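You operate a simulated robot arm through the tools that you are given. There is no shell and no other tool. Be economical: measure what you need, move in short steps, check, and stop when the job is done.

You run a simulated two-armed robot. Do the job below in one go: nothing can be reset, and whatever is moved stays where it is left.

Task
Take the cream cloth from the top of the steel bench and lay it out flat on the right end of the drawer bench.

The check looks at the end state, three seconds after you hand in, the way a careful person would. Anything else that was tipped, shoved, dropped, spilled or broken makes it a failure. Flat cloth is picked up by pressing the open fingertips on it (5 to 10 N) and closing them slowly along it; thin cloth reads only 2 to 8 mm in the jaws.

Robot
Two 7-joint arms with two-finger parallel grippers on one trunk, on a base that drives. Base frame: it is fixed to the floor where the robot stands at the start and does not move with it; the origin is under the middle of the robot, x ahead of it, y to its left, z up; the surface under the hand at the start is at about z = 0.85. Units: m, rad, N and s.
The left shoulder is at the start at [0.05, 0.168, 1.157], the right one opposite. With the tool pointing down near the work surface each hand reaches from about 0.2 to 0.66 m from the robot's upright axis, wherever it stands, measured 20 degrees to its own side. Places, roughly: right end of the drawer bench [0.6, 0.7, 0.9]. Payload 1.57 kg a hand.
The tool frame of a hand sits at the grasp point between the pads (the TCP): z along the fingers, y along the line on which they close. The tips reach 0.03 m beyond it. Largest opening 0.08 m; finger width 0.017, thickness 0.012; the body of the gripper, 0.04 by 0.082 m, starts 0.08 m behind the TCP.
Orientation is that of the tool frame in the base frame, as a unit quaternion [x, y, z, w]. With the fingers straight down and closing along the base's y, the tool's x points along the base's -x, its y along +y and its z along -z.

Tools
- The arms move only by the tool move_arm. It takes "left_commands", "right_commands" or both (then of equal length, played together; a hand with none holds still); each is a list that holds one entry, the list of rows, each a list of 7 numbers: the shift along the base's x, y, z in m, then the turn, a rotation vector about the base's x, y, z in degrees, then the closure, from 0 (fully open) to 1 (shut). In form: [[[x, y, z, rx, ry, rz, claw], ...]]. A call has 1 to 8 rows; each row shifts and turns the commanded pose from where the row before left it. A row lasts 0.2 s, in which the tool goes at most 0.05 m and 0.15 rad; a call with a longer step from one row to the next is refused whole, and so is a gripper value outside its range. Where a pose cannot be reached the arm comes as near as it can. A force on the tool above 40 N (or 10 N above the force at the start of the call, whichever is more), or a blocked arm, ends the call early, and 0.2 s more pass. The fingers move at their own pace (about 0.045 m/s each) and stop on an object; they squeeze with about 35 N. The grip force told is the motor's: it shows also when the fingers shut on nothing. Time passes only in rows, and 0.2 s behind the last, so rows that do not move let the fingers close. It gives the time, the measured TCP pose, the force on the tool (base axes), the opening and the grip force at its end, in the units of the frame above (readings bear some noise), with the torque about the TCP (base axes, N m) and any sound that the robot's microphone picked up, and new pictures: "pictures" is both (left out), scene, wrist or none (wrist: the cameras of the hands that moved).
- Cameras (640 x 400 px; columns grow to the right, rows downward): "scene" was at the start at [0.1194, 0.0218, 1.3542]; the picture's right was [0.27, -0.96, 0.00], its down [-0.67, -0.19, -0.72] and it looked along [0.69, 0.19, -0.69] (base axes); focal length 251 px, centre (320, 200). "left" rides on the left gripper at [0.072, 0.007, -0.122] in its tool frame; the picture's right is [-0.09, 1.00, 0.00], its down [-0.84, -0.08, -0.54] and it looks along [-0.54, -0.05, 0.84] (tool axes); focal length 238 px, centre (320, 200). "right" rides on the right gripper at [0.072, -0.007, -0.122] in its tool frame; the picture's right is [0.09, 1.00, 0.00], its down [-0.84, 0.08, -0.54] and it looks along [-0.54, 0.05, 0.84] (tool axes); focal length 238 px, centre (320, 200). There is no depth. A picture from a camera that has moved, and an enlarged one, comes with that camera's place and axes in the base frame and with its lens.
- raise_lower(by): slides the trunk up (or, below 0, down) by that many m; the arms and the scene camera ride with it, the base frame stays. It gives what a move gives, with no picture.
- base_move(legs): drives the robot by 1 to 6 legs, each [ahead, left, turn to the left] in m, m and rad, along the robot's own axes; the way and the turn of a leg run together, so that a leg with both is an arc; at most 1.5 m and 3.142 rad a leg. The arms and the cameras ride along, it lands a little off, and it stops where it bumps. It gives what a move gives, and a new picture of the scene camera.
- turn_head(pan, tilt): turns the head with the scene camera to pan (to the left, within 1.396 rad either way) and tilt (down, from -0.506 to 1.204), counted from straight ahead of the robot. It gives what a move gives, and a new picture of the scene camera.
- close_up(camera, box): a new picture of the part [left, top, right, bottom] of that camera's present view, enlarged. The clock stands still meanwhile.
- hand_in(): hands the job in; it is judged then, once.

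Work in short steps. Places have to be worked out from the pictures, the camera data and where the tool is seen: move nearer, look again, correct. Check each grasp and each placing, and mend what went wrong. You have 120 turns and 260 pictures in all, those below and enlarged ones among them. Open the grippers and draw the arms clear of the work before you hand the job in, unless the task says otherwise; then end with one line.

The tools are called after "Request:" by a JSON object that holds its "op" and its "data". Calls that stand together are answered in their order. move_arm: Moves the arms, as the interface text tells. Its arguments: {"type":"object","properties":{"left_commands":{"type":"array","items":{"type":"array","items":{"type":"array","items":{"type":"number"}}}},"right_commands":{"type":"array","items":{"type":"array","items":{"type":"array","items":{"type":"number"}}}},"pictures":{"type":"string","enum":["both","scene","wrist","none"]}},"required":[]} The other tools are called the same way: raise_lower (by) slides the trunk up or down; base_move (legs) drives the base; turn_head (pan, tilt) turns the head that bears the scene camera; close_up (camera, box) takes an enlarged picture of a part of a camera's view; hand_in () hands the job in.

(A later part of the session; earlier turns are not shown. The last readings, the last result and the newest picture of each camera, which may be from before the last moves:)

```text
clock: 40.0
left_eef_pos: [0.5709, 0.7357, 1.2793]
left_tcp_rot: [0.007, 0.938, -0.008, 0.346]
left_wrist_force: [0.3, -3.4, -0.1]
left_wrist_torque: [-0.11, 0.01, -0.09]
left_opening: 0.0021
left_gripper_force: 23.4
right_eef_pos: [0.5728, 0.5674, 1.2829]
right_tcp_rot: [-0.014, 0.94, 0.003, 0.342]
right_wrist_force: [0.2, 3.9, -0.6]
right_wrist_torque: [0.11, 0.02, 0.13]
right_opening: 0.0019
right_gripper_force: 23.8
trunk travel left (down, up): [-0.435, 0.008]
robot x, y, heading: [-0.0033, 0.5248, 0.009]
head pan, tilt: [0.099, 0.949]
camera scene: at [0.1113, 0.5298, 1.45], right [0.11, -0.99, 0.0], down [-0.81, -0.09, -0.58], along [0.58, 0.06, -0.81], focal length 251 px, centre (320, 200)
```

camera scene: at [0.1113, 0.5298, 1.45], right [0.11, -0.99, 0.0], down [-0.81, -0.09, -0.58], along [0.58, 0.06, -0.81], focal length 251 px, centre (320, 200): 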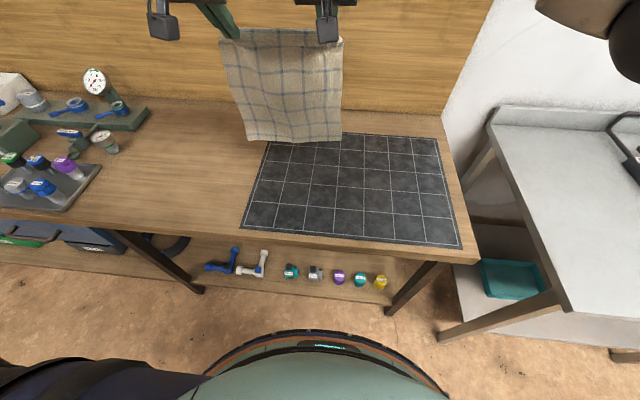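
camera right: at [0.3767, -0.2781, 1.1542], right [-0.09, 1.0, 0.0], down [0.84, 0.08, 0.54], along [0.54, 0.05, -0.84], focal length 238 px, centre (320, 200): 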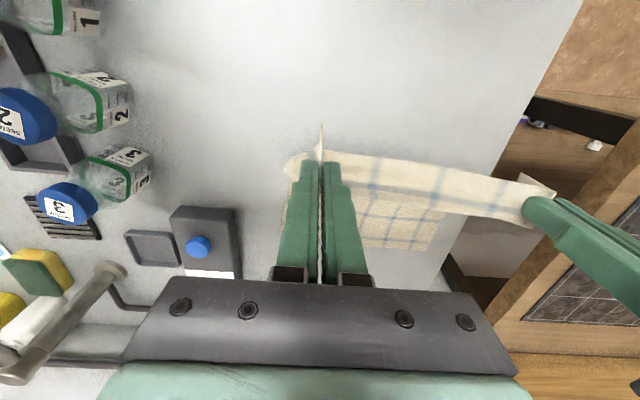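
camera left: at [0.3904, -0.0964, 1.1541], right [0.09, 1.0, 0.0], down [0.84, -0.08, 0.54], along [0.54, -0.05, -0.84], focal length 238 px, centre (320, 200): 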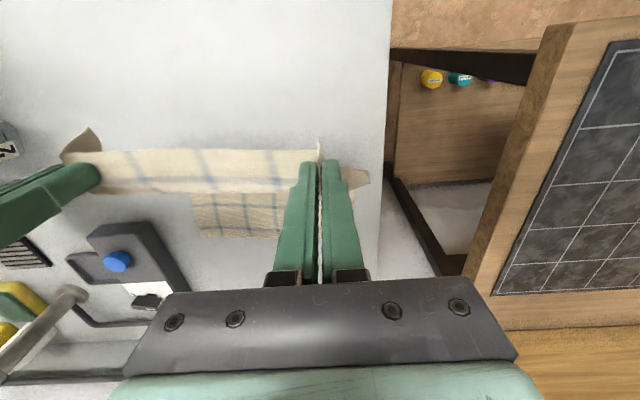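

Reach is fine with the tilt. I'll go another 0.11 m forward so the lower edge will land near x ≈ 0.72.

Request:
{"op": "move_arm", "data": {"left_commands": [[[0.02, 0, 0, 0, 0, 0, 1], [0.025, 0, 0, 0, 0, 0, 1], [0.025, 0, 0, 0, 0, 0, 1], [0.02, 0, 0, 0, 0, 0, 1], [0.02, 0, 0, 0, 0, 0, 1]]], "right_commands": [[[0.02, 0, 0, 0, 0, 0, 1], [0.025, 0, 0, 0, 0, 0, 1], [0.025, 0, 0, 0, 0, 0, 1], [0.02, 0, 0, 0, 0, 0, 1], [0.02, 0, 0, 0, 0, 0, 1]]], "pictures": "scene"}}

```text
clock: 41.2
left_eef_pos: [0.6551, 0.7476, 1.2741]
left_tcp_rot: [0.01, 0.937, -0.012, 0.348]
left_wrist_force: [2.1, -17.6, 0.0]
left_wrist_torque: [-0.32, -0.06, -0.37]
left_opening: 0.002
left_gripper_force: 24.1
left hand out of reach, approached as far as the arm can: row 4, 5
right_eef_pos: [0.6667, 0.571, 1.2786]
right_tcp_rot: [-0.02, 0.939, 0.007, 0.343]
right_wrist_force: [-1.0, 17.0, -2.2]
right_wrist_torque: [0.32, 0.05, 0.52]
right_opening: 0.0021
right_gripper_force: 23.9
right hand out of reach, approached as far as the arm can: row 5
trunk travel left (down, up): [-0.435, 0.008]
robot x, y, heading: [-0.0016, 0.5192, 0.005]
head pan, tilt: [0.099, 0.949]
camera scene: at [0.1104, 0.5294, 1.4501], right [0.11, -0.99, 0.0], down [-0.81, -0.09, -0.58], along [0.58, 0.06, -0.81], focal length 251 px, centre (320, 200)
```

scene: 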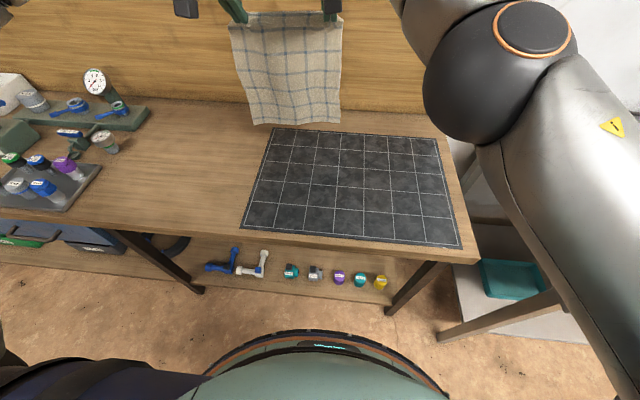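

I'm at the reach limit, with the hands at x ≈ 0.66 and the cloth bottom near x 0.69, z 1.0. I'll restore spacing, then lower with the trunk.

Request:
{"op": "move_arm", "data": {"left_commands": [[[0, -0.003, 0, 0, 0, 0, 1], [0, -0.004, 0, 0, 0, 0, 1], [0, 0, 0, 0, 0, 0, 1]]], "right_commands": [[[-0.005, 0.001, -0.002, 0, 0, 0, 1], [-0.006, 0.001, -0.002, 0, 0, 0, 1], [0, 0, 0, 0, 0, 0, 1]]], "pictures": "none"}}

Request:
{"op": "raise_lower", "data": {"by": -0.08}}

```text
clock: 42.0
left_eef_pos: [0.6504, 0.7451, 1.2726]
left_tcp_rot: [0.008, 0.938, -0.01, 0.347]
left_wrist_force: [1.3, -17.0, 0.3]
left_wrist_torque: [-0.36, -0.03, -0.37]
left_opening: 0.0023
left_gripper_force: 23.6
left hand out of reach, approached as far as the arm can: row 2
right_eef_pos: [0.6559, 0.568, 1.2763]
right_tcp_rot: [-0.014, 0.939, 0.004, 0.343]
right_wrist_force: [-0.8, 16.8, -1.2]
right_wrist_torque: [0.26, 0.06, 0.44]
right_opening: 0.002
right_gripper_force: 23.6
trunk travel left (down, up): [-0.435, 0.008]
robot x, y, heading: [-0.0067, 0.5228, 0.008]
head pan, tilt: [0.099, 0.949]
```

```text
clock: 43.2
left_eef_pos: [0.6514, 0.7452, 1.1923]
left_tcp_rot: [0.008, 0.938, -0.009, 0.348]
left_wrist_force: [1.3, -15.8, 1.0]
left_wrist_torque: [-0.37, -0.05, -0.37]
left_opening: 0.002
left_gripper_force: 23.4
right_eef_pos: [0.6553, 0.5676, 1.1958]
right_tcp_rot: [-0.014, 0.94, 0.004, 0.342]
right_wrist_force: [-1.3, 16.8, -0.1]
right_wrist_torque: [0.27, 0.02, 0.47]
right_opening: 0.0021
right_gripper_force: 23.0
trunk travel left (down, up): [-0.355, 0.088]
robot x, y, heading: [-0.0011, 0.521, 0.003]
head pan, tilt: [0.099, 0.949]
```

The cloth bottom should be around z 0.92. I'll lower the arms 3 cm and ease the right hand inward, then look.

Request:
{"op": "move_arm", "data": {"left_commands": [[[0, -0.002, -0.01, 0, 0, 0, 1], [0, -0.002, -0.01, 0, 0, 0, 1], [0.01, 0, -0.01, 0, 0, 0, 1], [0.01, 0, -0.005, 0, 0, 0, 1]]], "right_commands": [[[0, 0.002, -0.012, 0, 0, 0, 1], [0, 0.003, -0.012, 0, 0, 0, 1], [0.008, 0, -0.01, 0, 0, 0, 1], [0.01, 0, -0.005, 0, 0, 0, 1]]], "pictures": "scene"}}

```text
clock: 44.2
left_eef_pos: [0.661, 0.7475, 1.1561]
left_tcp_rot: [0.008, 0.938, -0.009, 0.348]
left_wrist_force: [1.0, -13.5, 0.4]
left_wrist_torque: [-0.29, -0.02, -0.28]
left_opening: 0.0019
left_gripper_force: 24.5
left hand out of reach, approached as far as the arm can: row 3, 4
right_eef_pos: [0.6732, 0.5713, 1.156]
right_tcp_rot: [-0.016, 0.939, 0.005, 0.342]
right_wrist_force: [-1.2, 12.8, -1.0]
right_wrist_torque: [0.22, 0.04, 0.37]
right_opening: 0.0019
right_gripper_force: 23.8
trunk travel left (down, up): [-0.355, 0.088]
robot x, y, heading: [-0.0051, 0.5236, 0.009]
head pan, tilt: [0.099, 0.949]
camera scene: at [0.1101, 0.53, 1.3701], right [0.11, -0.99, 0.0], down [-0.81, -0.09, -0.58], along [0.58, 0.06, -0.81], focal length 251 px, centre (320, 200)
```

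scene: 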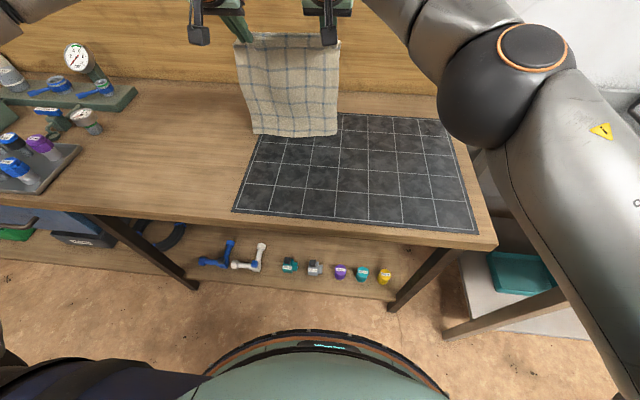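

The bottom edge touches at only x ≈ 0.66, which would leave the near edge off the bench front. The bench legs and shelf start at x ≈ 0.43 and the base ends near 0.29, so I'll raise 4 cm and drive forward 8 cm.

Request:
{"op": "raise_lower", "data": {"by": 0.04}}

Request:
{"op": "base_move", "data": {"legs": [[0.08, 0, 0]]}}

```text
clock: 45.0
left_eef_pos: [0.66, 0.747, 1.1952]
left_tcp_rot: [0.008, 0.938, -0.01, 0.347]
left_wrist_force: [1.7, -15.4, -0.4]
left_wrist_torque: [-0.35, -0.06, -0.29]
left_opening: 0.002
left_gripper_force: 23.5
right_eef_pos: [0.6733, 0.5722, 1.1963]
right_tcp_rot: [-0.014, 0.94, 0.004, 0.342]
right_wrist_force: [-2.1, 14.7, -0.2]
right_wrist_torque: [0.25, 0.06, 0.43]
right_opening: 0.0021
right_gripper_force: 23.8
trunk travel left (down, up): [-0.395, 0.048]
robot x, y, heading: [0.001, 0.5215, 0.007]
head pan, tilt: [0.099, 0.949]
```

```text
clock: 46.1
left_eef_pos: [0.7421, 0.7483, 1.1963]
left_tcp_rot: [0.007, 0.938, -0.009, 0.347]
left_wrist_force: [1.8, -16.0, 0.1]
left_wrist_torque: [-0.36, -0.01, -0.31]
left_opening: 0.002
left_gripper_force: 23.9
right_eef_pos: [0.7556, 0.5733, 1.1964]
right_tcp_rot: [-0.015, 0.94, 0.006, 0.341]
right_wrist_force: [-1.9, 15.9, -1.3]
right_wrist_torque: [0.25, 0.07, 0.43]
right_opening: 0.0023
right_gripper_force: 23.6
trunk travel left (down, up): [-0.395, 0.048]
robot x, y, heading: [0.0791, 0.5206, 0.011]
head pan, tilt: [0.099, 0.949]
camera scene: at [0.1914, 0.5303, 1.41], right [0.11, -0.99, 0.0], down [-0.81, -0.09, -0.58], along [0.58, 0.06, -0.81], focal length 251 px, centre (320, 200)
```

scene: 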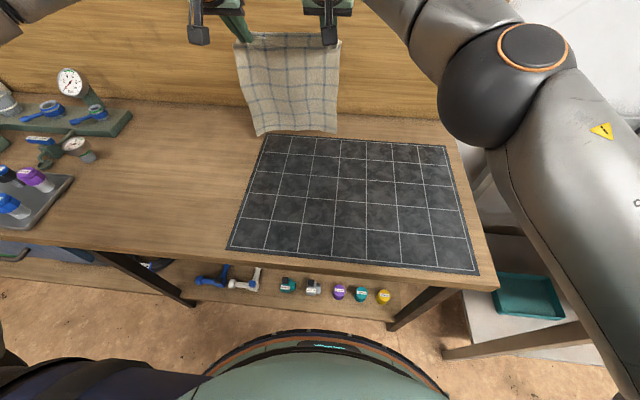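

The cloth's bottom is at about x 0.77, z 0.92, just above the bench. I'll lower straight to contact and then start rolling it down along a 45° line back towards the robot.

Request:
{"op": "move_arm", "data": {"left_commands": [[[0, -0.002, -0.015, 0, 0, 0, 1], [0, -0.002, -0.015, 0, 0, 0, 1], [-0.02, 0, -0.02, 0, 0, 0, 1], [-0.022, 0, -0.02, 0, 0, 0, 1], [-0.022, 0, -0.02, 0, 0, 0, 1], [-0.022, 0, -0.02, 0, 0, 0, 1]]], "right_commands": [[[-0.007, 0.001, -0.015, 0, 0, 0, 1], [-0.007, 0.001, -0.015, 0, 0, 0, 1], [-0.02, 0, -0.02, 0, 0, 0, 1], [-0.022, 0, -0.02, 0, 0, 0, 1], [-0.022, 0, -0.02, 0, 0, 0, 1], [-0.022, 0, -0.02, 0, 0, 0, 1]]], "pictures": "scene"}}

```text
clock: 47.5
left_eef_pos: [0.6544, 0.7439, 1.0864]
left_tcp_rot: [0.007, 0.937, -0.009, 0.348]
left_wrist_force: [-0.2, -2.5, 0.1]
left_wrist_torque: [-0.08, 0.02, -0.08]
left_opening: 0.0019
left_gripper_force: 23.6
right_eef_pos: [0.6539, 0.5746, 1.0867]
right_tcp_rot: [-0.014, 0.94, 0.005, 0.342]
right_wrist_force: [-0.1, 3.6, -0.4]
right_wrist_torque: [0.08, 0.01, 0.12]
right_opening: 0.0021
right_gripper_force: 23.4
trunk travel left (down, up): [-0.395, 0.048]
robot x, y, heading: [0.0761, 0.5264, 0.003]
head pan, tilt: [0.099, 0.949]
camera scene: at [0.1903, 0.5303, 1.4102], right [0.11, -0.99, 0.0], down [-0.81, -0.09, -0.58], along [0.58, 0.06, -0.81], focal length 251 px, centre (320, 200)
```

scene: 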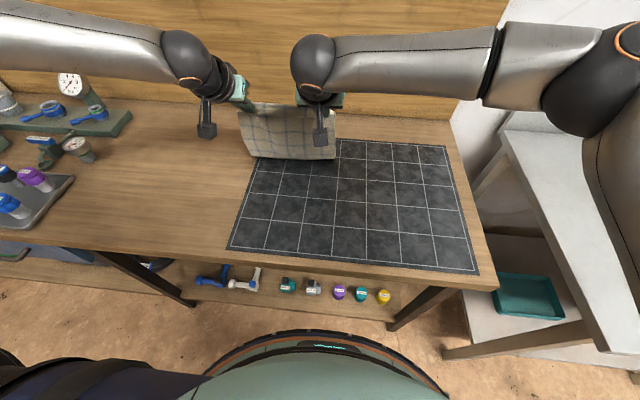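

Tension is low and the cloth is folding down onto the mat. I'll continue along the diagonal, untilting gradually, and look with all cameras.

Request:
{"op": "move_arm", "data": {"left_commands": [[[-0.022, 0, -0.02, 0, 5, 0, 1], [-0.022, 0, -0.02, 0, 5, 0, 1], [-0.022, 0, -0.02, 0, 5, 0, 1], [-0.022, 0, -0.02, 0, 5, 0, 1]]], "right_commands": [[[-0.022, 0, -0.02, 0, 5, 0, 1], [-0.022, 0, -0.02, 0, 5, 0, 1], [-0.022, 0, -0.02, 0, 5, 0, 1], [-0.022, 0, -0.02, 0, 5, 0, 1]]], "pictures": "both"}}

```text
clock: 48.5
left_eef_pos: [0.5666, 0.7446, 1.0056]
left_tcp_rot: [0.005, 0.984, -0.01, 0.179]
left_wrist_force: [-0.3, -2.9, -0.4]
left_wrist_torque: [-0.09, 0.01, -0.03]
left_opening: 0.0019
left_gripper_force: 23.9
right_eef_pos: [0.5664, 0.575, 1.0078]
right_tcp_rot: [-0.014, 0.985, 0.006, 0.173]
right_wrist_force: [-0.2, 3.2, 0.7]
right_wrist_torque: [0.03, -0.02, 0.06]
right_opening: 0.0017
right_gripper_force: 23.8
trunk travel left (down, up): [-0.395, 0.048]
robot x, y, heading: [0.0752, 0.5227, 0.004]
head pan, tilt: [0.099, 0.949]
camera scene: at [0.1906, 0.5303, 1.4101], right [0.11, -0.99, 0.0], down [-0.81, -0.09, -0.58], along [0.58, 0.06, -0.81], focal length 251 px, centre (320, 200)
camera right: at [0.457, 0.5648, 1.0982], right [-0.12, 0.99, -0.02], down [0.6, 0.09, 0.8], along [0.79, 0.08, -0.61], focal length 238 px, centre (320, 200)
camera left: at [0.4571, 0.7542, 1.095], right [0.1, 0.99, 0.01], down [0.59, -0.07, 0.8], along [0.8, -0.07, -0.6], focal length 238 px, centre (320, 200)
```

scene: 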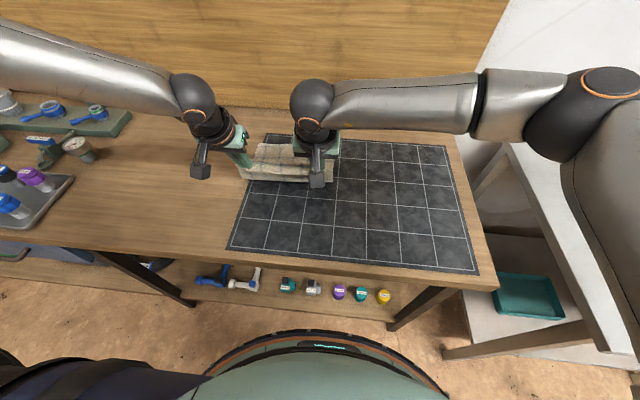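
right: 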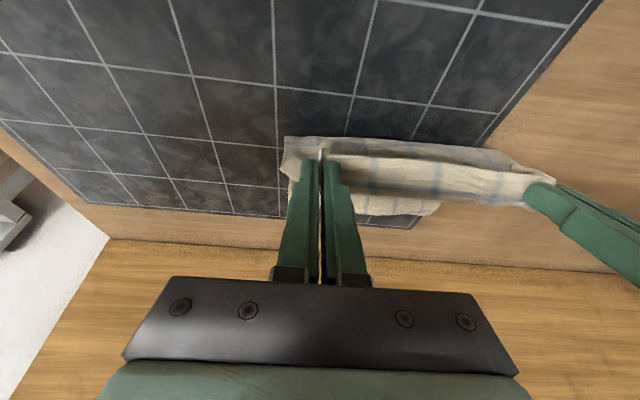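
left: 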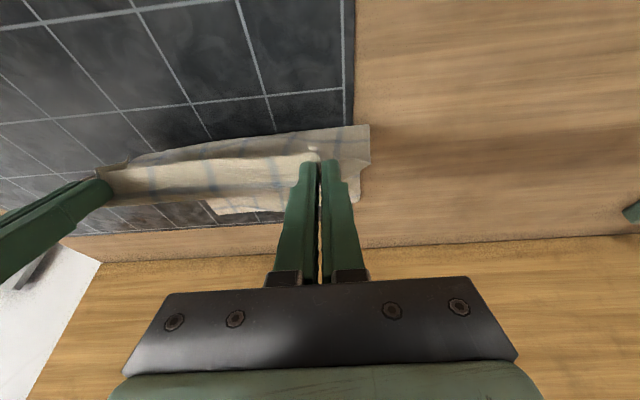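

The far edge lies near the mat's back edge (x ≈ 0.74), and the cloth bulges slightly below the hands. I'll pull back more than down now, while finishing the untilt.

Request:
{"op": "move_arm", "data": {"left_commands": [[[-0.024, 0, -0.012, 0, 4, 0, 1], [-0.024, 0, -0.013, 0, 4, 0, 1], [-0.022, 0, -0.014, 0, 4, 0, 1], [-0.02, 0, -0.014, 0, 4, 0, 1]]], "right_commands": [[[-0.024, 0, -0.012, 0, 4, 0, 1], [-0.024, 0, -0.013, 0, 4, 0, 1], [-0.022, 0, -0.015, 0, 4, 0, 1], [-0.02, 0, -0.015, 0, 4, 0, 1]]], "pictures": "both"}}

```text
clock: 49.5
left_eef_pos: [0.4768, 0.7454, 0.9519]
left_tcp_rot: [0.004, 0.999, -0.011, 0.04]
left_wrist_force: [0.6, -3.3, 0.2]
left_wrist_torque: [-0.12, -0.01, -0.01]
left_opening: 0.0018
left_gripper_force: 23.5
right_eef_pos: [0.4774, 0.5761, 0.9514]
right_tcp_rot: [-0.013, 0.999, 0.01, 0.034]
right_wrist_force: [0.0, 4.1, 0.4]
right_wrist_torque: [0.08, -0.01, 0.07]
right_opening: 0.0016
right_gripper_force: 23.8
trunk travel left (down, up): [-0.395, 0.048]
robot x, y, heading: [0.0767, 0.523, 0.007]
head pan, tilt: [0.099, 0.949]
camera scene: at [0.1906, 0.5303, 1.4101], right [0.11, -0.99, 0.0], down [-0.81, -0.09, -0.58], along [0.58, 0.06, -0.81], focal length 251 px, centre (320, 200)
camera right: at [0.3961, 0.565, 1.0691], right [-0.12, 0.99, 0.01], down [0.8, 0.09, 0.6], along [0.59, 0.08, -0.8], focal length 238 px, centre (320, 200)
camera left: at [0.3961, 0.755, 1.0678], right [0.1, 0.99, -0.01], down [0.79, -0.07, 0.61], along [0.6, -0.07, -0.79], focal length 238 px, centre (320, 200)
```

scene: 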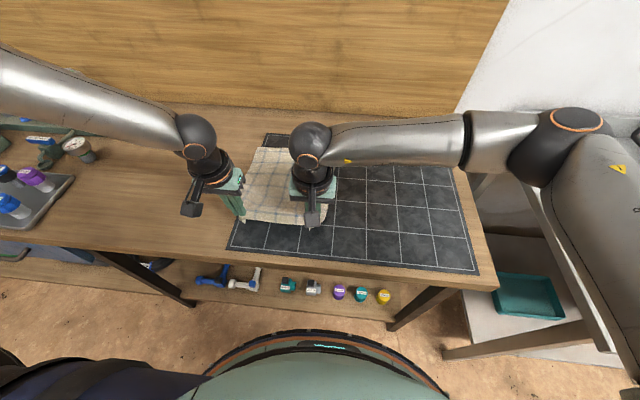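
right: 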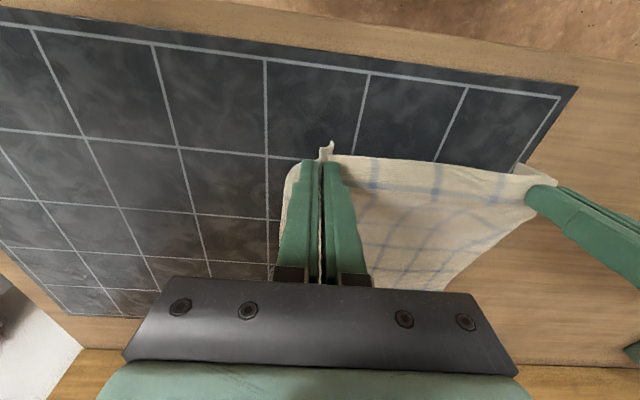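
left: 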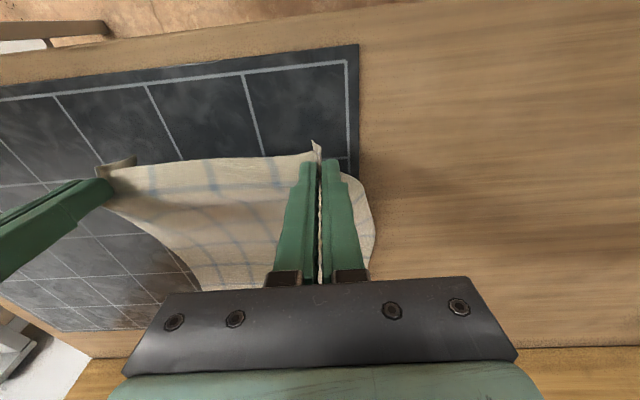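

The cloth is nearly laid. I'll bring the tips almost to the mat and pull back slightly to tighten.

Request:
{"op": "move_arm", "data": {"left_commands": [[[-0.012, 0, -0.007, 0, 2, 0, 1], [-0.01, 0, -0.006, 0, 2, 0, 1], [-0.005, 0, -0.003, 0, 0, 0, 1], [0, 0, 0, 0, 0, 0, 1]]], "right_commands": [[[-0.012, 0, -0.007, 0, 2, 0, 1], [-0.01, 0, -0.006, 0, 2, 0, 1], [-0.005, 0, -0.003, 0, 0, 0, 1], [0, 0, 0, 0, 0, 0, 1]]], "pictures": "both"}}

```text
clock: 50.5
left_eef_pos: [0.4495, 0.7458, 0.937]
left_tcp_rot: [0.005, 1.0, -0.01, 0.006]
left_wrist_force: [0.5, -4.3, 0.2]
left_wrist_torque: [-0.13, -0.05, 0.0]
left_opening: 0.0022
left_gripper_force: 23.5
right_eef_pos: [0.4492, 0.5754, 0.9354]
right_tcp_rot: [-0.012, 1.0, 0.009, 0.0]
right_wrist_force: [-0.7, 3.5, 0.1]
right_wrist_torque: [0.13, 0.0, 0.03]
right_opening: 0.0018
right_gripper_force: 23.0
trunk travel left (down, up): [-0.395, 0.048]
robot x, y, heading: [0.0769, 0.5241, 0.005]
head pan, tilt: [0.099, 0.949]
camera scene: at [0.1906, 0.5303, 1.4101], right [0.11, -0.99, 0.0], down [-0.81, -0.09, -0.58], along [0.58, 0.06, -0.81], focal length 251 px, centre (320, 200)
camera right: at [0.3773, 0.5645, 1.058], right [-0.12, 0.99, 0.02], down [0.84, 0.09, 0.54], along [0.54, 0.08, -0.84], focal length 238 px, centre (320, 200)
camera left: at [0.3772, 0.7548, 1.0578], right [0.1, 0.99, -0.02], down [0.83, -0.07, 0.55], along [0.55, -0.07, -0.83], focal length 238 px, centre (320, 200)
```

scene: 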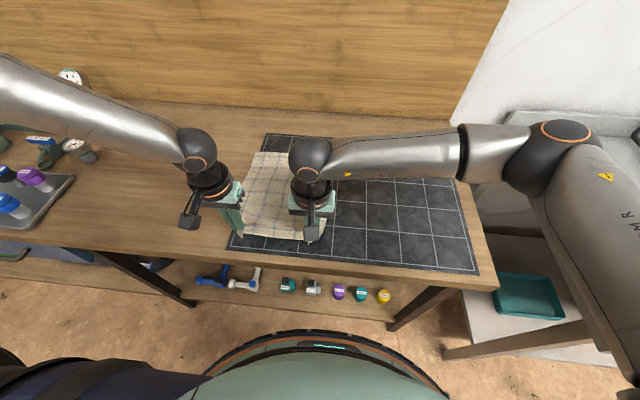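
right: 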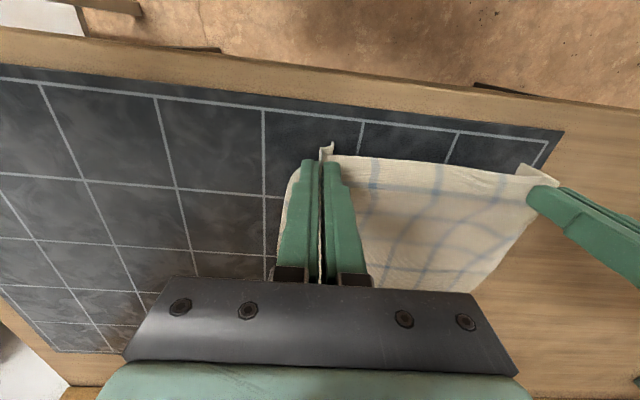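
left: 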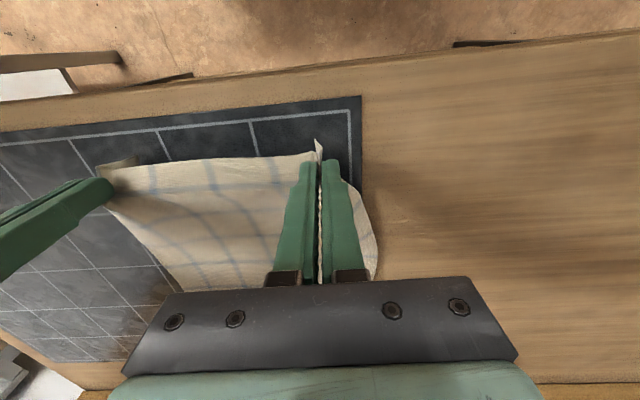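

The near edge is at x ≈ 0.43, still on the bench. I'll press the tips onto the mat and then open slowly, so the fingers spread the pinched pleats again.

Request:
{"op": "move_arm", "data": {"left_commands": [[[0, 0, -0.003, 0, 0, 0, 1], [0, 0, -0.002, 0, 0, 0, 1], [0, 0, 0, 0, 0, 0, 1]]], "right_commands": [[[0, 0, -0.002, 0, 0, 0, 1], [0, 0, -0.002, 0, 0, 0, 1], [0, 0, 0, 0, 0, 0, 1]]], "pictures": "none"}}

```text
clock: 51.3
left_eef_pos: [0.4508, 0.7448, 0.9329]
left_tcp_rot: [0.004, 1.0, -0.011, 0.006]
left_wrist_force: [0.2, -4.8, 0.0]
left_wrist_torque: [-0.12, -0.02, -0.03]
left_opening: 0.0021
left_gripper_force: 23.3
right_eef_pos: [0.4503, 0.5762, 0.9322]
right_tcp_rot: [-0.012, 1.0, 0.009, 0.001]
right_wrist_force: [-0.3, 4.2, 0.4]
right_wrist_torque: [0.1, 0.02, 0.01]
right_opening: 0.0018
right_gripper_force: 23.6
trunk travel left (down, up): [-0.395, 0.048]
robot x, y, heading: [0.0795, 0.5224, 0.009]
head pan, tilt: [0.099, 0.949]
```

No contact yet, so I'll go down another 2–3 mm.

Request:
{"op": "move_arm", "data": {"left_commands": [[[0, 0, -0.0015, 0, 0, 0, 1], [0, 0, -0.001, 0, 0, 0, 1], [0, 0, 0, 0, 0, 0, 1]]], "right_commands": [[[0, 0, -0.0015, 0, 0, 0, 1], [0, 0, -0.001, 0, 0, 0, 1], [0, 0, 0, 0, 0, 0, 1]]], "pictures": "none"}}

```text
clock: 52.1
left_eef_pos: [0.4496, 0.745, 0.9297]
left_tcp_rot: [0.003, 1.0, -0.011, 0.006]
left_wrist_force: [0.0, -4.1, -0.1]
left_wrist_torque: [-0.12, -0.02, -0.03]
left_opening: 0.002
left_gripper_force: 22.9
right_eef_pos: [0.4499, 0.5749, 0.9289]
right_tcp_rot: [-0.012, 1.0, 0.009, 0.0]
right_wrist_force: [-0.2, 3.8, -0.6]
right_wrist_torque: [0.09, -0.02, 0.06]
right_opening: 0.0016
right_gripper_force: 23.8
trunk travel left (down, up): [-0.395, 0.048]
robot x, y, heading: [0.0809, 0.519, 0.002]
head pan, tilt: [0.099, 0.949]
```

Still no contact, so I'll keep going in 1 mm rows.

Request:
{"op": "move_arm", "data": {"left_commands": [[[0, 0, -0.001, 0, 0, 0, 1], [0, 0, -0.001, 0, 0, 0, 1], [0, 0, -0.001, 0, 0, 0, 1]]], "right_commands": [[[0, 0, -0.001, 0, 0, 0, 1], [0, 0, -0.001, 0, 0, 0, 1], [0, 0, -0.001, 0, 0, 0, 1]]], "pictures": "none"}}

Request:
{"op": "close_up", "data": {"camera": "right", "box": [220, 80, 560, 300]}}

```text
clock: 52.9
left_eef_pos: [0.4495, 0.7453, 0.9263]
left_tcp_rot: [0.004, 1.0, -0.011, 0.006]
left_wrist_force: [0.9, -4.5, 0.0]
left_wrist_torque: [-0.12, -0.02, 0.01]
left_opening: 0.0019
left_gripper_force: 23.6
right_eef_pos: [0.45, 0.5748, 0.9263]
right_tcp_rot: [-0.012, 1.0, 0.01, 0.0]
right_wrist_force: [-0.3, 4.4, 0.0]
right_wrist_torque: [0.14, -0.02, 0.03]
right_opening: 0.0017
right_gripper_force: 23.4
trunk travel left (down, up): [-0.395, 0.048]
robot x, y, heading: [0.0786, 0.5231, 0.01]
head pan, tilt: [0.099, 0.949]
```

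```text
1.82 times, centred on (390, 190) of right
camera zoom: at [0.3774, 0.5642, 1.049], right [-0.12, 0.99, 0.02], down [0.83, 0.09, 0.54], along [0.54, 0.08, -0.84], focal length 433 px, centre (193, 218)
```

zoom: 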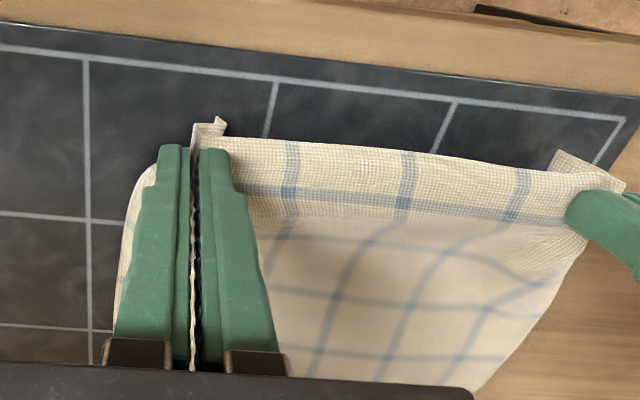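

Triangulating the mat corner from both wrist cameras gives the surface at z ≈ 0.86, not 0.90, so the tips are still about 4 cm up. The far edge is at x ≈ 0.755, so I'll go straight down 3.5 cm.

Request:
{"op": "move_arm", "data": {"left_commands": [[[0, 0, -0.01, 0, 0, 0, 1], [0, 0, -0.01, 0, 0, 0, 1], [0, 0, -0.008, 0, 0, 0, 1], [0, 0, -0.004, 0, 0, 0, 1], [0, 0, -0.002, 0, 0, 0, 1]]], "right_commands": [[[0, 0, -0.01, 0, 0, 0, 1], [0, 0, -0.01, 0, 0, 0, 1], [0, 0, -0.008, 0, 0, 0, 1], [0, 0, -0.004, 0, 0, 0, 1], [0, 0, -0.002, 0, 0, 0, 1]]], "pictures": "wrist"}}

```text
clock: 54.1
left_eef_pos: [0.4484, 0.744, 0.8954]
left_tcp_rot: [0.004, 1.0, -0.01, 0.009]
left_wrist_force: [0.4, 0.3, 16.4]
left_wrist_torque: [0.0, -0.04, -0.02]
left_opening: 0.002
left_gripper_force: 23.8
right_eef_pos: [0.4489, 0.5746, 0.896]
right_tcp_rot: [-0.012, 1.0, 0.012, 0.004]
right_wrist_force: [-2.4, -2.7, 30.4]
right_wrist_torque: [0.05, -0.01, -0.06]
right_opening: 0.0018
right_gripper_force: 23.4
trunk travel left (down, up): [-0.395, 0.048]
robot x, y, heading: [0.0744, 0.523, 0.008]
head pan, tilt: [0.099, 0.949]
camera right: at [0.3759, 0.5638, 1.0182], right [-0.12, 0.99, 0.02], down [0.83, 0.09, 0.55], along [0.54, 0.08, -0.84], focal length 238 px, centre (320, 200)
camera left: at [0.3754, 0.7536, 1.0161], right [0.1, 0.99, -0.02], down [0.83, -0.07, 0.56], along [0.55, -0.07, -0.83], focal length 238 px, centre (320, 200)
```

right: 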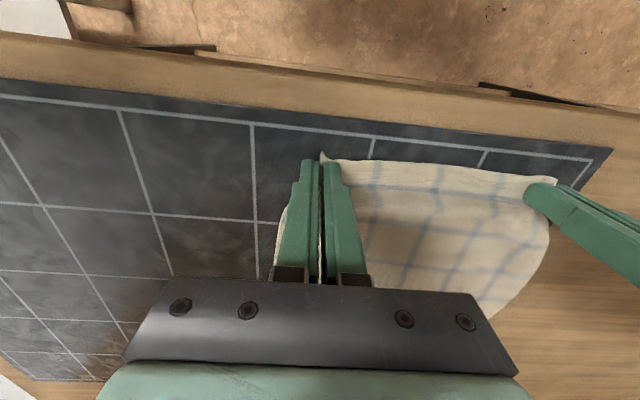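
left: 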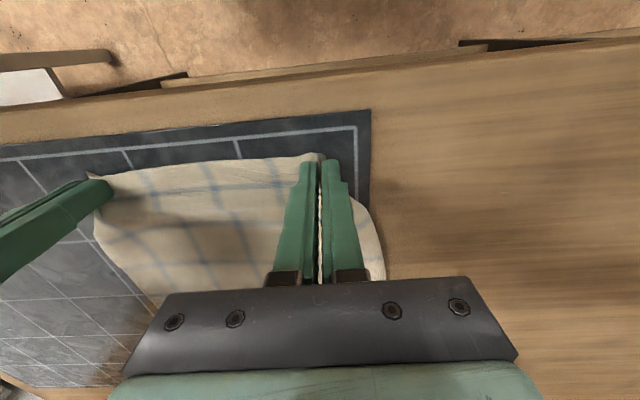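

Contact is at TCP z ≈ 0.898 (surface ≈ 0.868), pressing too hard at 16 and 30 N. I'll ease up to about 6 N.

Request:
{"op": "move_arm", "data": {"left_commands": [[[0, 0, 0.0015, 0, 0, 0, 1], [0, 0, 0, 0, 0, 0, 1]]], "right_commands": [[[0, 0, 0.003, 0, 0, 0, 1], [0, 0, 0, 0, 0, 0, 1]]], "pictures": "none"}}

```text
clock: 54.7
left_eef_pos: [0.4486, 0.7436, 0.8962]
left_tcp_rot: [0.004, 1.0, -0.01, 0.008]
left_wrist_force: [0.8, 0.5, 21.4]
left_wrist_torque: [0.07, -0.05, -0.02]
left_opening: 0.0018
left_gripper_force: 24.1
right_eef_pos: [0.4485, 0.5754, 0.8957]
right_tcp_rot: [-0.012, 1.0, 0.01, 0.0]
right_wrist_force: [2.4, 2.0, 18.4]
right_wrist_torque: [0.14, -0.18, 0.03]
right_opening: 0.002
right_gripper_force: 23.1
trunk travel left (down, up): [-0.395, 0.048]
robot x, y, heading: [0.0769, 0.5219, 0.004]
head pan, tilt: [0.099, 0.949]
```

I'll ease off a bit more, then open slowly to spread the pleats.

Request:
{"op": "move_arm", "data": {"left_commands": [[[0, 0, 0.0025, 0, 0, 0, 1], [0, 0, 0, 0, 0, 0, 0.95], [0, 0, 0, 0, 0, 0, 0.88], [0, 0, 0, 0, 0, 0, 0.8], [0, 0, 0, 0, 0, 0, 0.7], [0, 0, 0, 0, 0, 0, 0.6], [0, 0, 0, 0, 0, 0, 0.5]]], "right_commands": [[[0, 0, 0.0022, 0, 0, 0, 1], [0, 0, 0, 0, 0, 0, 0.95], [0, 0, 0, 0, 0, 0, 0.88], [0, 0, 0, 0, 0, 0, 0.8], [0, 0, 0, 0, 0, 0, 0.7], [0, 0, 0, 0, 0, 0, 0.6], [0, 0, 0, 0, 0, 0, 0.5]]], "pictures": "wrist"}}

```text
clock: 56.3
left_eef_pos: [0.4502, 0.745, 0.8959]
left_tcp_rot: [0.003, 1.0, -0.012, 0.006]
left_wrist_force: [-1.0, -0.8, 0.5]
left_wrist_torque: [-0.03, -0.03, 0.0]
left_opening: 0.0401
left_gripper_force: 0.0
right_eef_pos: [0.4497, 0.5753, 0.8977]
right_tcp_rot: [-0.012, 1.0, 0.008, 0.0]
right_wrist_force: [-0.8, -0.1, 0.3]
right_wrist_torque: [0.01, -0.02, 0.02]
right_opening: 0.0401
right_gripper_force: 0.0
trunk travel left (down, up): [-0.395, 0.048]
robot x, y, heading: [0.0752, 0.5214, 0.008]
head pan, tilt: [0.099, 0.949]
camera right: at [0.3773, 0.5644, 1.0199], right [-0.12, 0.99, 0.02], down [0.83, 0.09, 0.54], along [0.54, 0.08, -0.84], focal length 238 px, centre (320, 200)
camera left: at [0.3769, 0.7545, 1.0176], right [0.1, 0.99, -0.02], down [0.83, -0.07, 0.55], along [0.55, -0.07, -0.83], focal length 238 px, centre (320, 200)
```

right: 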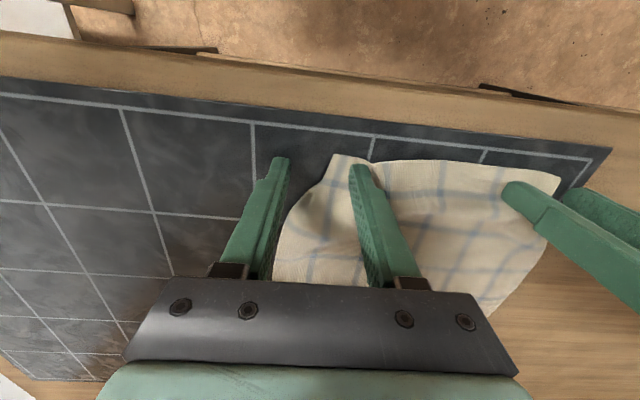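
left: 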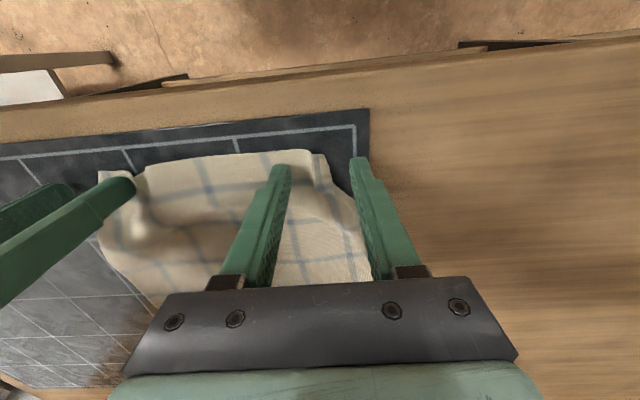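

The cloth is released and the pleats have relaxed with some waves left. I'll lift both hands straight up and look at the whole cloth.

Request:
{"op": "move_arm", "data": {"left_commands": [[[0, 0, 0.01, 0, 0, 0, 0.5], [0, 0, 0.03, 0, 0, 0, 0.5], [0, 0, 0.04, 0, 0, 0, 0.5], [-0.01, 0.02, 0.04, 0, 0, 0, 0.5], [-0.02, 0.03, 0.03, 0, 0, 0, 0.5], [-0.02, 0.03, 0.03, 0, 0, 0, 0.5]]], "right_commands": [[[0, 0, 0.01, 0, 0, 0, 0.5], [0, 0, 0.03, 0, 0, 0, 0.5], [0, 0, 0.04, 0, 0, 0, 0.5], [-0.01, -0.02, 0.04, 0, 0, 0, 0.5], [-0.02, -0.03, 0.03, 0, 0, 0, 0.5], [-0.02, -0.03, 0.03, 0, 0, 0, 0.5]]], "pictures": "both"}}

```text
clock: 57.7
left_eef_pos: [0.3991, 0.8255, 1.0774]
left_tcp_rot: [0.004, 1.0, -0.011, 0.006]
left_wrist_force: [-0.5, 0.1, -0.1]
left_wrist_torque: [0.02, -0.01, 0.01]
left_opening: 0.0397
left_gripper_force: 0.0
right_eef_pos: [0.3986, 0.4944, 1.0773]
right_tcp_rot: [-0.013, 1.0, 0.008, 0.001]
right_wrist_force: [0.0, -1.6, 0.8]
right_wrist_torque: [0.02, 0.0, 0.01]
right_opening: 0.0403
right_gripper_force: 0.0
trunk travel left (down, up): [-0.395, 0.048]
robot x, y, heading: [0.0767, 0.5238, 0.007]
head pan, tilt: [0.099, 0.949]
camera scene: at [0.1892, 0.5302, 1.4102], right [0.11, -0.99, 0.0], down [-0.81, -0.09, -0.58], along [0.58, 0.06, -0.81], focal length 251 px, centre (320, 200)
camera right: at [0.3261, 0.4842, 1.2009], right [-0.12, 0.99, 0.02], down [0.83, 0.09, 0.54], along [0.54, 0.08, -0.84], focal length 238 px, centre (320, 200)
camera left: at [0.3262, 0.8348, 1.1979], right [0.1, 0.99, -0.02], down [0.83, -0.07, 0.55], along [0.55, -0.07, -0.83], focal length 238 px, centre (320, 200)
```

scene: 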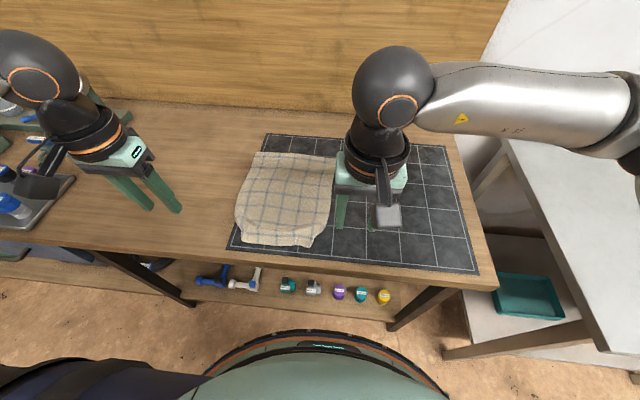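
right: 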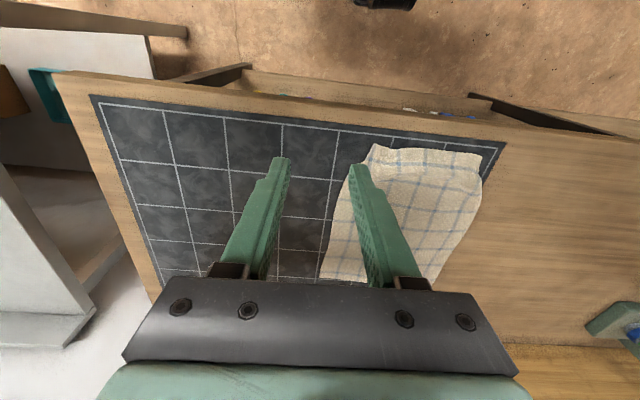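
left: 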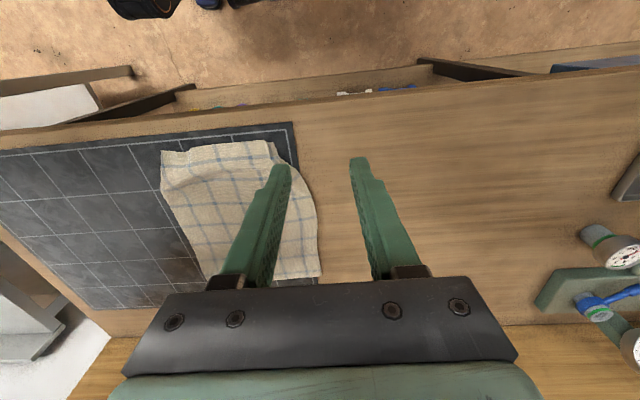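

The cloth is down, with the near corners still gathered inward. I'll take a close look.

Request:
{"op": "close_up", "data": {"camera": "scene", "box": [220, 130, 350, 260]}}

Request:
{"op": "close_up", "data": {"camera": "left", "box": [140, 110, 340, 290]}}

Request:
{"op": "close_up", "data": {"camera": "right", "box": [310, 120, 510, 290]}}

```text
3.08 times, centred on (285, 195) of scene
camera zoom: at [0.1892, 0.5302, 1.4102], right [0.11, -0.99, 0.0], down [-0.81, -0.09, -0.58], along [0.58, 0.06, -0.81], focal length 772 px, centre (428, 215)
```

zoom: 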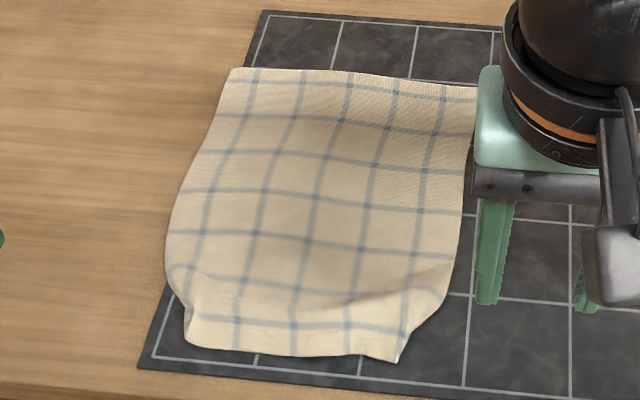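

```text
2.22 times, centred on (240, 200) of left
camera zoom: at [0.3262, 0.8348, 1.1979], right [0.1, 0.99, -0.02], down [0.83, -0.07, 0.55], along [0.55, -0.07, -0.83], focal length 530 px, centre (498, 200)
```

zoom: 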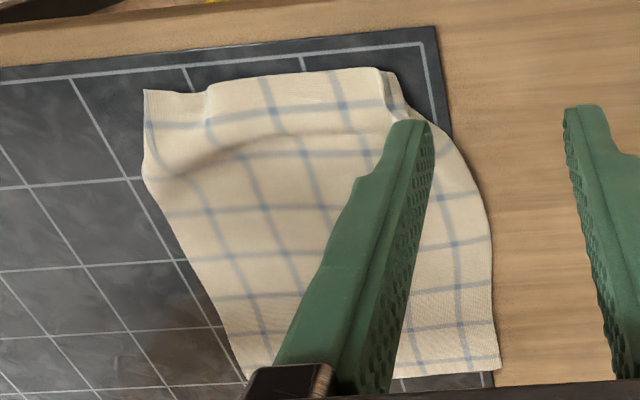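

```text
2.35 times, centred on (410, 205) of right
camera zoom: at [0.3261, 0.4842, 1.2009], right [-0.12, 0.99, 0.02], down [0.83, 0.09, 0.54], along [0.54, 0.08, -0.84], focal length 561 px, centre (108, 188)
```

zoom: 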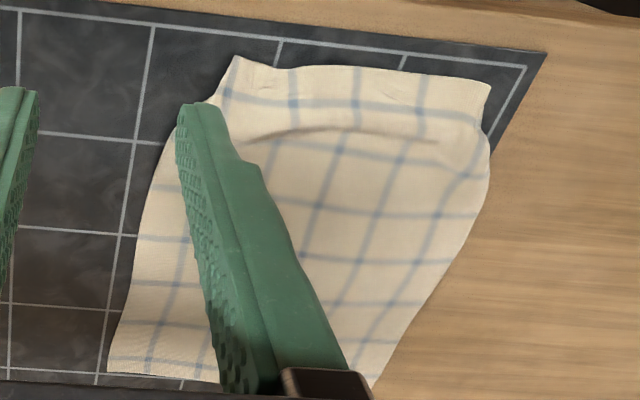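

The near edge measures only about 0.17 m (y 0.578–0.744), while the far edge spans y 0.537–0.784. I'll smooth each near corner outward about 4 cm with closed fingertips, starting by hovering the left hand over its corner.

Request:
{"op": "move_arm", "data": {"left_commands": [[[0.009, -0.017, -0.02, 0, 0, 0, 1], [0.009, -0.017, -0.028, 0, 0, 0, 1], [0.009, -0.017, -0.028, 0, 0, 0, 1], [0.009, -0.017, -0.028, 0, 0, 0, 1], [0.009, -0.017, -0.028, 0, 0, 0, 1], [0.006, -0.015, -0.028, 0, 0, 0, 1]]], "pictures": "wrist"}}

```text
clock: 59.1
left_eef_pos: [0.4516, 0.726, 0.9163]
left_tcp_rot: [0.003, 1.0, -0.012, 0.006]
left_wrist_force: [-0.9, -0.8, -0.4]
left_wrist_torque: [-0.01, -0.01, 0.01]
left_opening: 0.0001
left_gripper_force: 20.7
right_eef_pos: [0.4005, 0.4948, 1.0775]
right_tcp_rot: [-0.013, 1.0, 0.009, 0.001]
right_wrist_force: [-0.1, 0.9, -0.3]
right_wrist_torque: [0.01, -0.03, -0.02]
right_opening: 0.0401
right_gripper_force: 0.1
trunk travel left (down, up): [-0.395, 0.048]
robot x, y, heading: [0.0763, 0.5232, 0.006]
head pan, tilt: [0.099, 0.949]
camera left: at [0.3789, 0.735, 1.0373], right [0.1, 0.99, -0.02], down [0.83, -0.07, 0.55], along [0.55, -0.07, -0.83], focal length 238 px, centre (320, 200)
```

left: 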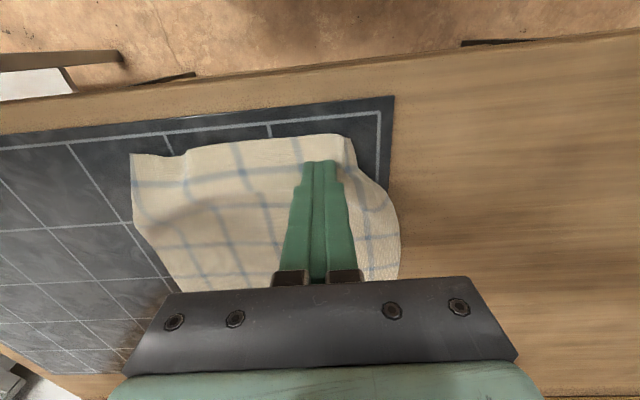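

The fingertips are just inside the near-left corner. I'll lower to a light press.

Request:
{"op": "move_arm", "data": {"left_commands": [[[0, 0, -0.01, 0, 0, 0, 1], [0, 0, -0.007, 0, 0, 0, 1], [0, 0, -0.0025, 0, 0, 0, 1], [0, 0, 0, 0, 0, 0, 1]]], "pictures": "none"}}

```text
clock: 60.1
left_eef_pos: [0.4503, 0.7255, 0.8962]
left_tcp_rot: [0.004, 1.0, -0.011, 0.005]
left_wrist_force: [0.7, 0.2, -0.7]
left_wrist_torque: [-0.02, -0.01, 0.04]
left_opening: 0.0
left_gripper_force: 21.0
right_eef_pos: [0.3997, 0.4945, 1.0773]
right_tcp_rot: [-0.013, 1.0, 0.009, 0.0]
right_wrist_force: [0.4, 0.1, 0.1]
right_wrist_torque: [0.04, 0.03, -0.01]
right_opening: 0.0399
right_gripper_force: 0.0
trunk travel left (down, up): [-0.395, 0.048]
robot x, y, heading: [0.08, 0.5217, 0.004]
head pan, tilt: [0.099, 0.949]
```

I'll go down 1.5 mm more to make contact.

Request:
{"op": "move_arm", "data": {"left_commands": [[[0, 0, -0.001, 0, 0, 0, 1], [0, 0, -0.001, 0, 0, 0, 1], [0, 0, 0, 0, 0, 0, 1]]], "pictures": "none"}}

```text
clock: 60.9
left_eef_pos: [0.4512, 0.725, 0.8968]
left_tcp_rot: [0.004, 1.0, -0.012, 0.006]
left_wrist_force: [-0.2, -0.8, -0.1]
left_wrist_torque: [0.03, -0.05, 0.01]
left_opening: 0.0
left_gripper_force: 21.3
right_eef_pos: [0.4002, 0.495, 1.0776]
right_tcp_rot: [-0.012, 1.0, 0.009, 0.0]
right_wrist_force: [-0.1, 0.0, 0.0]
right_wrist_torque: [0.01, 0.02, 0.01]
right_opening: 0.0399
right_gripper_force: 0.1
trunk travel left (down, up): [-0.395, 0.048]
robot x, y, heading: [0.0791, 0.5196, 0.01]
head pan, tilt: [0.099, 0.949]
```

There's still no force, so I'll continue by 2.5 mm in small rows.

Request:
{"op": "move_arm", "data": {"left_commands": [[[0, 0, -0.001, 0, 0, 0, 1], [0, 0, -0.001, 0, 0, 0, 1], [0, 0, 0, 0, 0, 0, 1]]], "pictures": "none"}}

```text
clock: 61.7
left_eef_pos: [0.4515, 0.7263, 0.8957]
left_tcp_rot: [0.004, 1.0, -0.011, 0.007]
left_wrist_force: [0.0, -0.9, 0.5]
left_wrist_torque: [-0.03, 0.02, -0.01]
left_opening: 0.0
left_gripper_force: 21.4
left hand out of reach, approached as far as the arm can: row 2
right_eef_pos: [0.3996, 0.496, 1.0787]
right_tcp_rot: [-0.012, 1.0, 0.009, 0.0]
right_wrist_force: [-0.3, -0.3, 0.8]
right_wrist_torque: [0.01, -0.01, 0.01]
right_opening: 0.0404
right_gripper_force: 0.1
trunk travel left (down, up): [-0.395, 0.048]
robot x, y, heading: [0.0754, 0.5208, 0.009]
head pan, tilt: [0.099, 0.949]
```

The left arm is again at the low end of its reach. I'll lift it, lower the trunk 6 cm and approach again.

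Request:
{"op": "move_arm", "data": {"left_commands": [[[0, 0, 0.03, 0, 0, 0, 1], [0, 0, 0.03, 0, 0, 0, 1], [0, 0, 0.015, 0, 0, 0, 1]]], "pictures": "none"}}

Request:
{"op": "raise_lower", "data": {"by": -0.06}}

Request:
{"op": "move_arm", "data": {"left_commands": [[[0, 0, -0.009, 0, 0, 0, 1], [0, 0, -0.003, 0, 0, 0, 1], [0, 0, -0.0015, 0, 0, 0, 1], [0, 0, 0, 0, 0, 0, 1]]], "pictures": "none"}}

```text
clock: 62.5
left_eef_pos: [0.4488, 0.7255, 0.9712]
left_tcp_rot: [0.002, 1.0, -0.012, 0.006]
left_wrist_force: [-0.4, -0.3, 0.2]
left_wrist_torque: [0.03, 0.02, 0.01]
left_opening: 0.0
left_gripper_force: 21.4
right_eef_pos: [0.3994, 0.4968, 1.0783]
right_tcp_rot: [-0.012, 1.0, 0.009, 0.0]
right_wrist_force: [0.0, 0.2, 0.2]
right_wrist_torque: [0.0, 0.0, -0.03]
right_opening: 0.0399
right_gripper_force: 0.1
trunk travel left (down, up): [-0.395, 0.048]
robot x, y, heading: [0.0764, 0.5221, 0.006]
head pan, tilt: [0.099, 0.949]
```

```text
clock: 63.5
left_eef_pos: [0.4489, 0.725, 0.9104]
left_tcp_rot: [0.004, 1.0, -0.012, 0.006]
left_wrist_force: [0.4, 0.5, 1.0]
left_wrist_torque: [0.02, -0.02, -0.01]
left_opening: 0.0
left_gripper_force: 21.2
right_eef_pos: [0.4004, 0.4962, 1.0182]
right_tcp_rot: [-0.013, 1.0, 0.008, 0.0]
right_wrist_force: [0.9, 0.9, 0.4]
right_wrist_torque: [-0.01, -0.02, -0.01]
right_opening: 0.0399
right_gripper_force: 0.1
trunk travel left (down, up): [-0.335, 0.108]
robot x, y, heading: [0.0803, 0.5213, 0.005]
head pan, tilt: [0.099, 0.949]
```

```text
clock: 64.5
left_eef_pos: [0.4497, 0.7251, 0.8976]
left_tcp_rot: [0.003, 1.0, -0.011, 0.006]
left_wrist_force: [0.5, 0.0, 0.0]
left_wrist_torque: [-0.03, 0.01, 0.02]
left_opening: 0.0
left_gripper_force: 21.5
right_eef_pos: [0.4005, 0.4952, 1.0172]
right_tcp_rot: [-0.013, 1.0, 0.009, 0.0]
right_wrist_force: [-0.7, -0.1, -0.1]
right_wrist_torque: [0.0, 0.01, -0.02]
right_opening: 0.0401
right_gripper_force: 0.1
trunk travel left (down, up): [-0.335, 0.108]
robot x, y, heading: [0.0802, 0.519, 0.008]
head pan, tilt: [0.099, 0.949]
```

I'll continue down in 1 mm rows.

Request:
{"op": "move_arm", "data": {"left_commands": [[[0, 0, -0.001, 0, 0, 0, 1], [0, 0, -0.001, 0, 0, 0, 1], [0, 0, -0.001, 0, 0, 0, 1], [0, 0, 0, 0, 0, 0, 1]]], "pictures": "none"}}

```text
clock: 65.5
left_eef_pos: [0.4497, 0.7258, 0.8944]
left_tcp_rot: [0.004, 1.0, -0.011, 0.007]
left_wrist_force: [-0.6, -0.4, 6.2]
left_wrist_torque: [0.08, 0.0, -0.01]
left_opening: 0.0003
left_gripper_force: 21.6
right_eef_pos: [0.4003, 0.4958, 1.0176]
right_tcp_rot: [-0.011, 1.0, 0.008, 0.0]
right_wrist_force: [0.3, -0.5, -0.1]
right_wrist_torque: [-0.02, 0.0, 0.04]
right_opening: 0.04
right_gripper_force: 0.1
trunk travel left (down, up): [-0.335, 0.108]
robot x, y, heading: [0.0798, 0.523, 0.008]
head pan, tilt: [0.099, 0.949]
```

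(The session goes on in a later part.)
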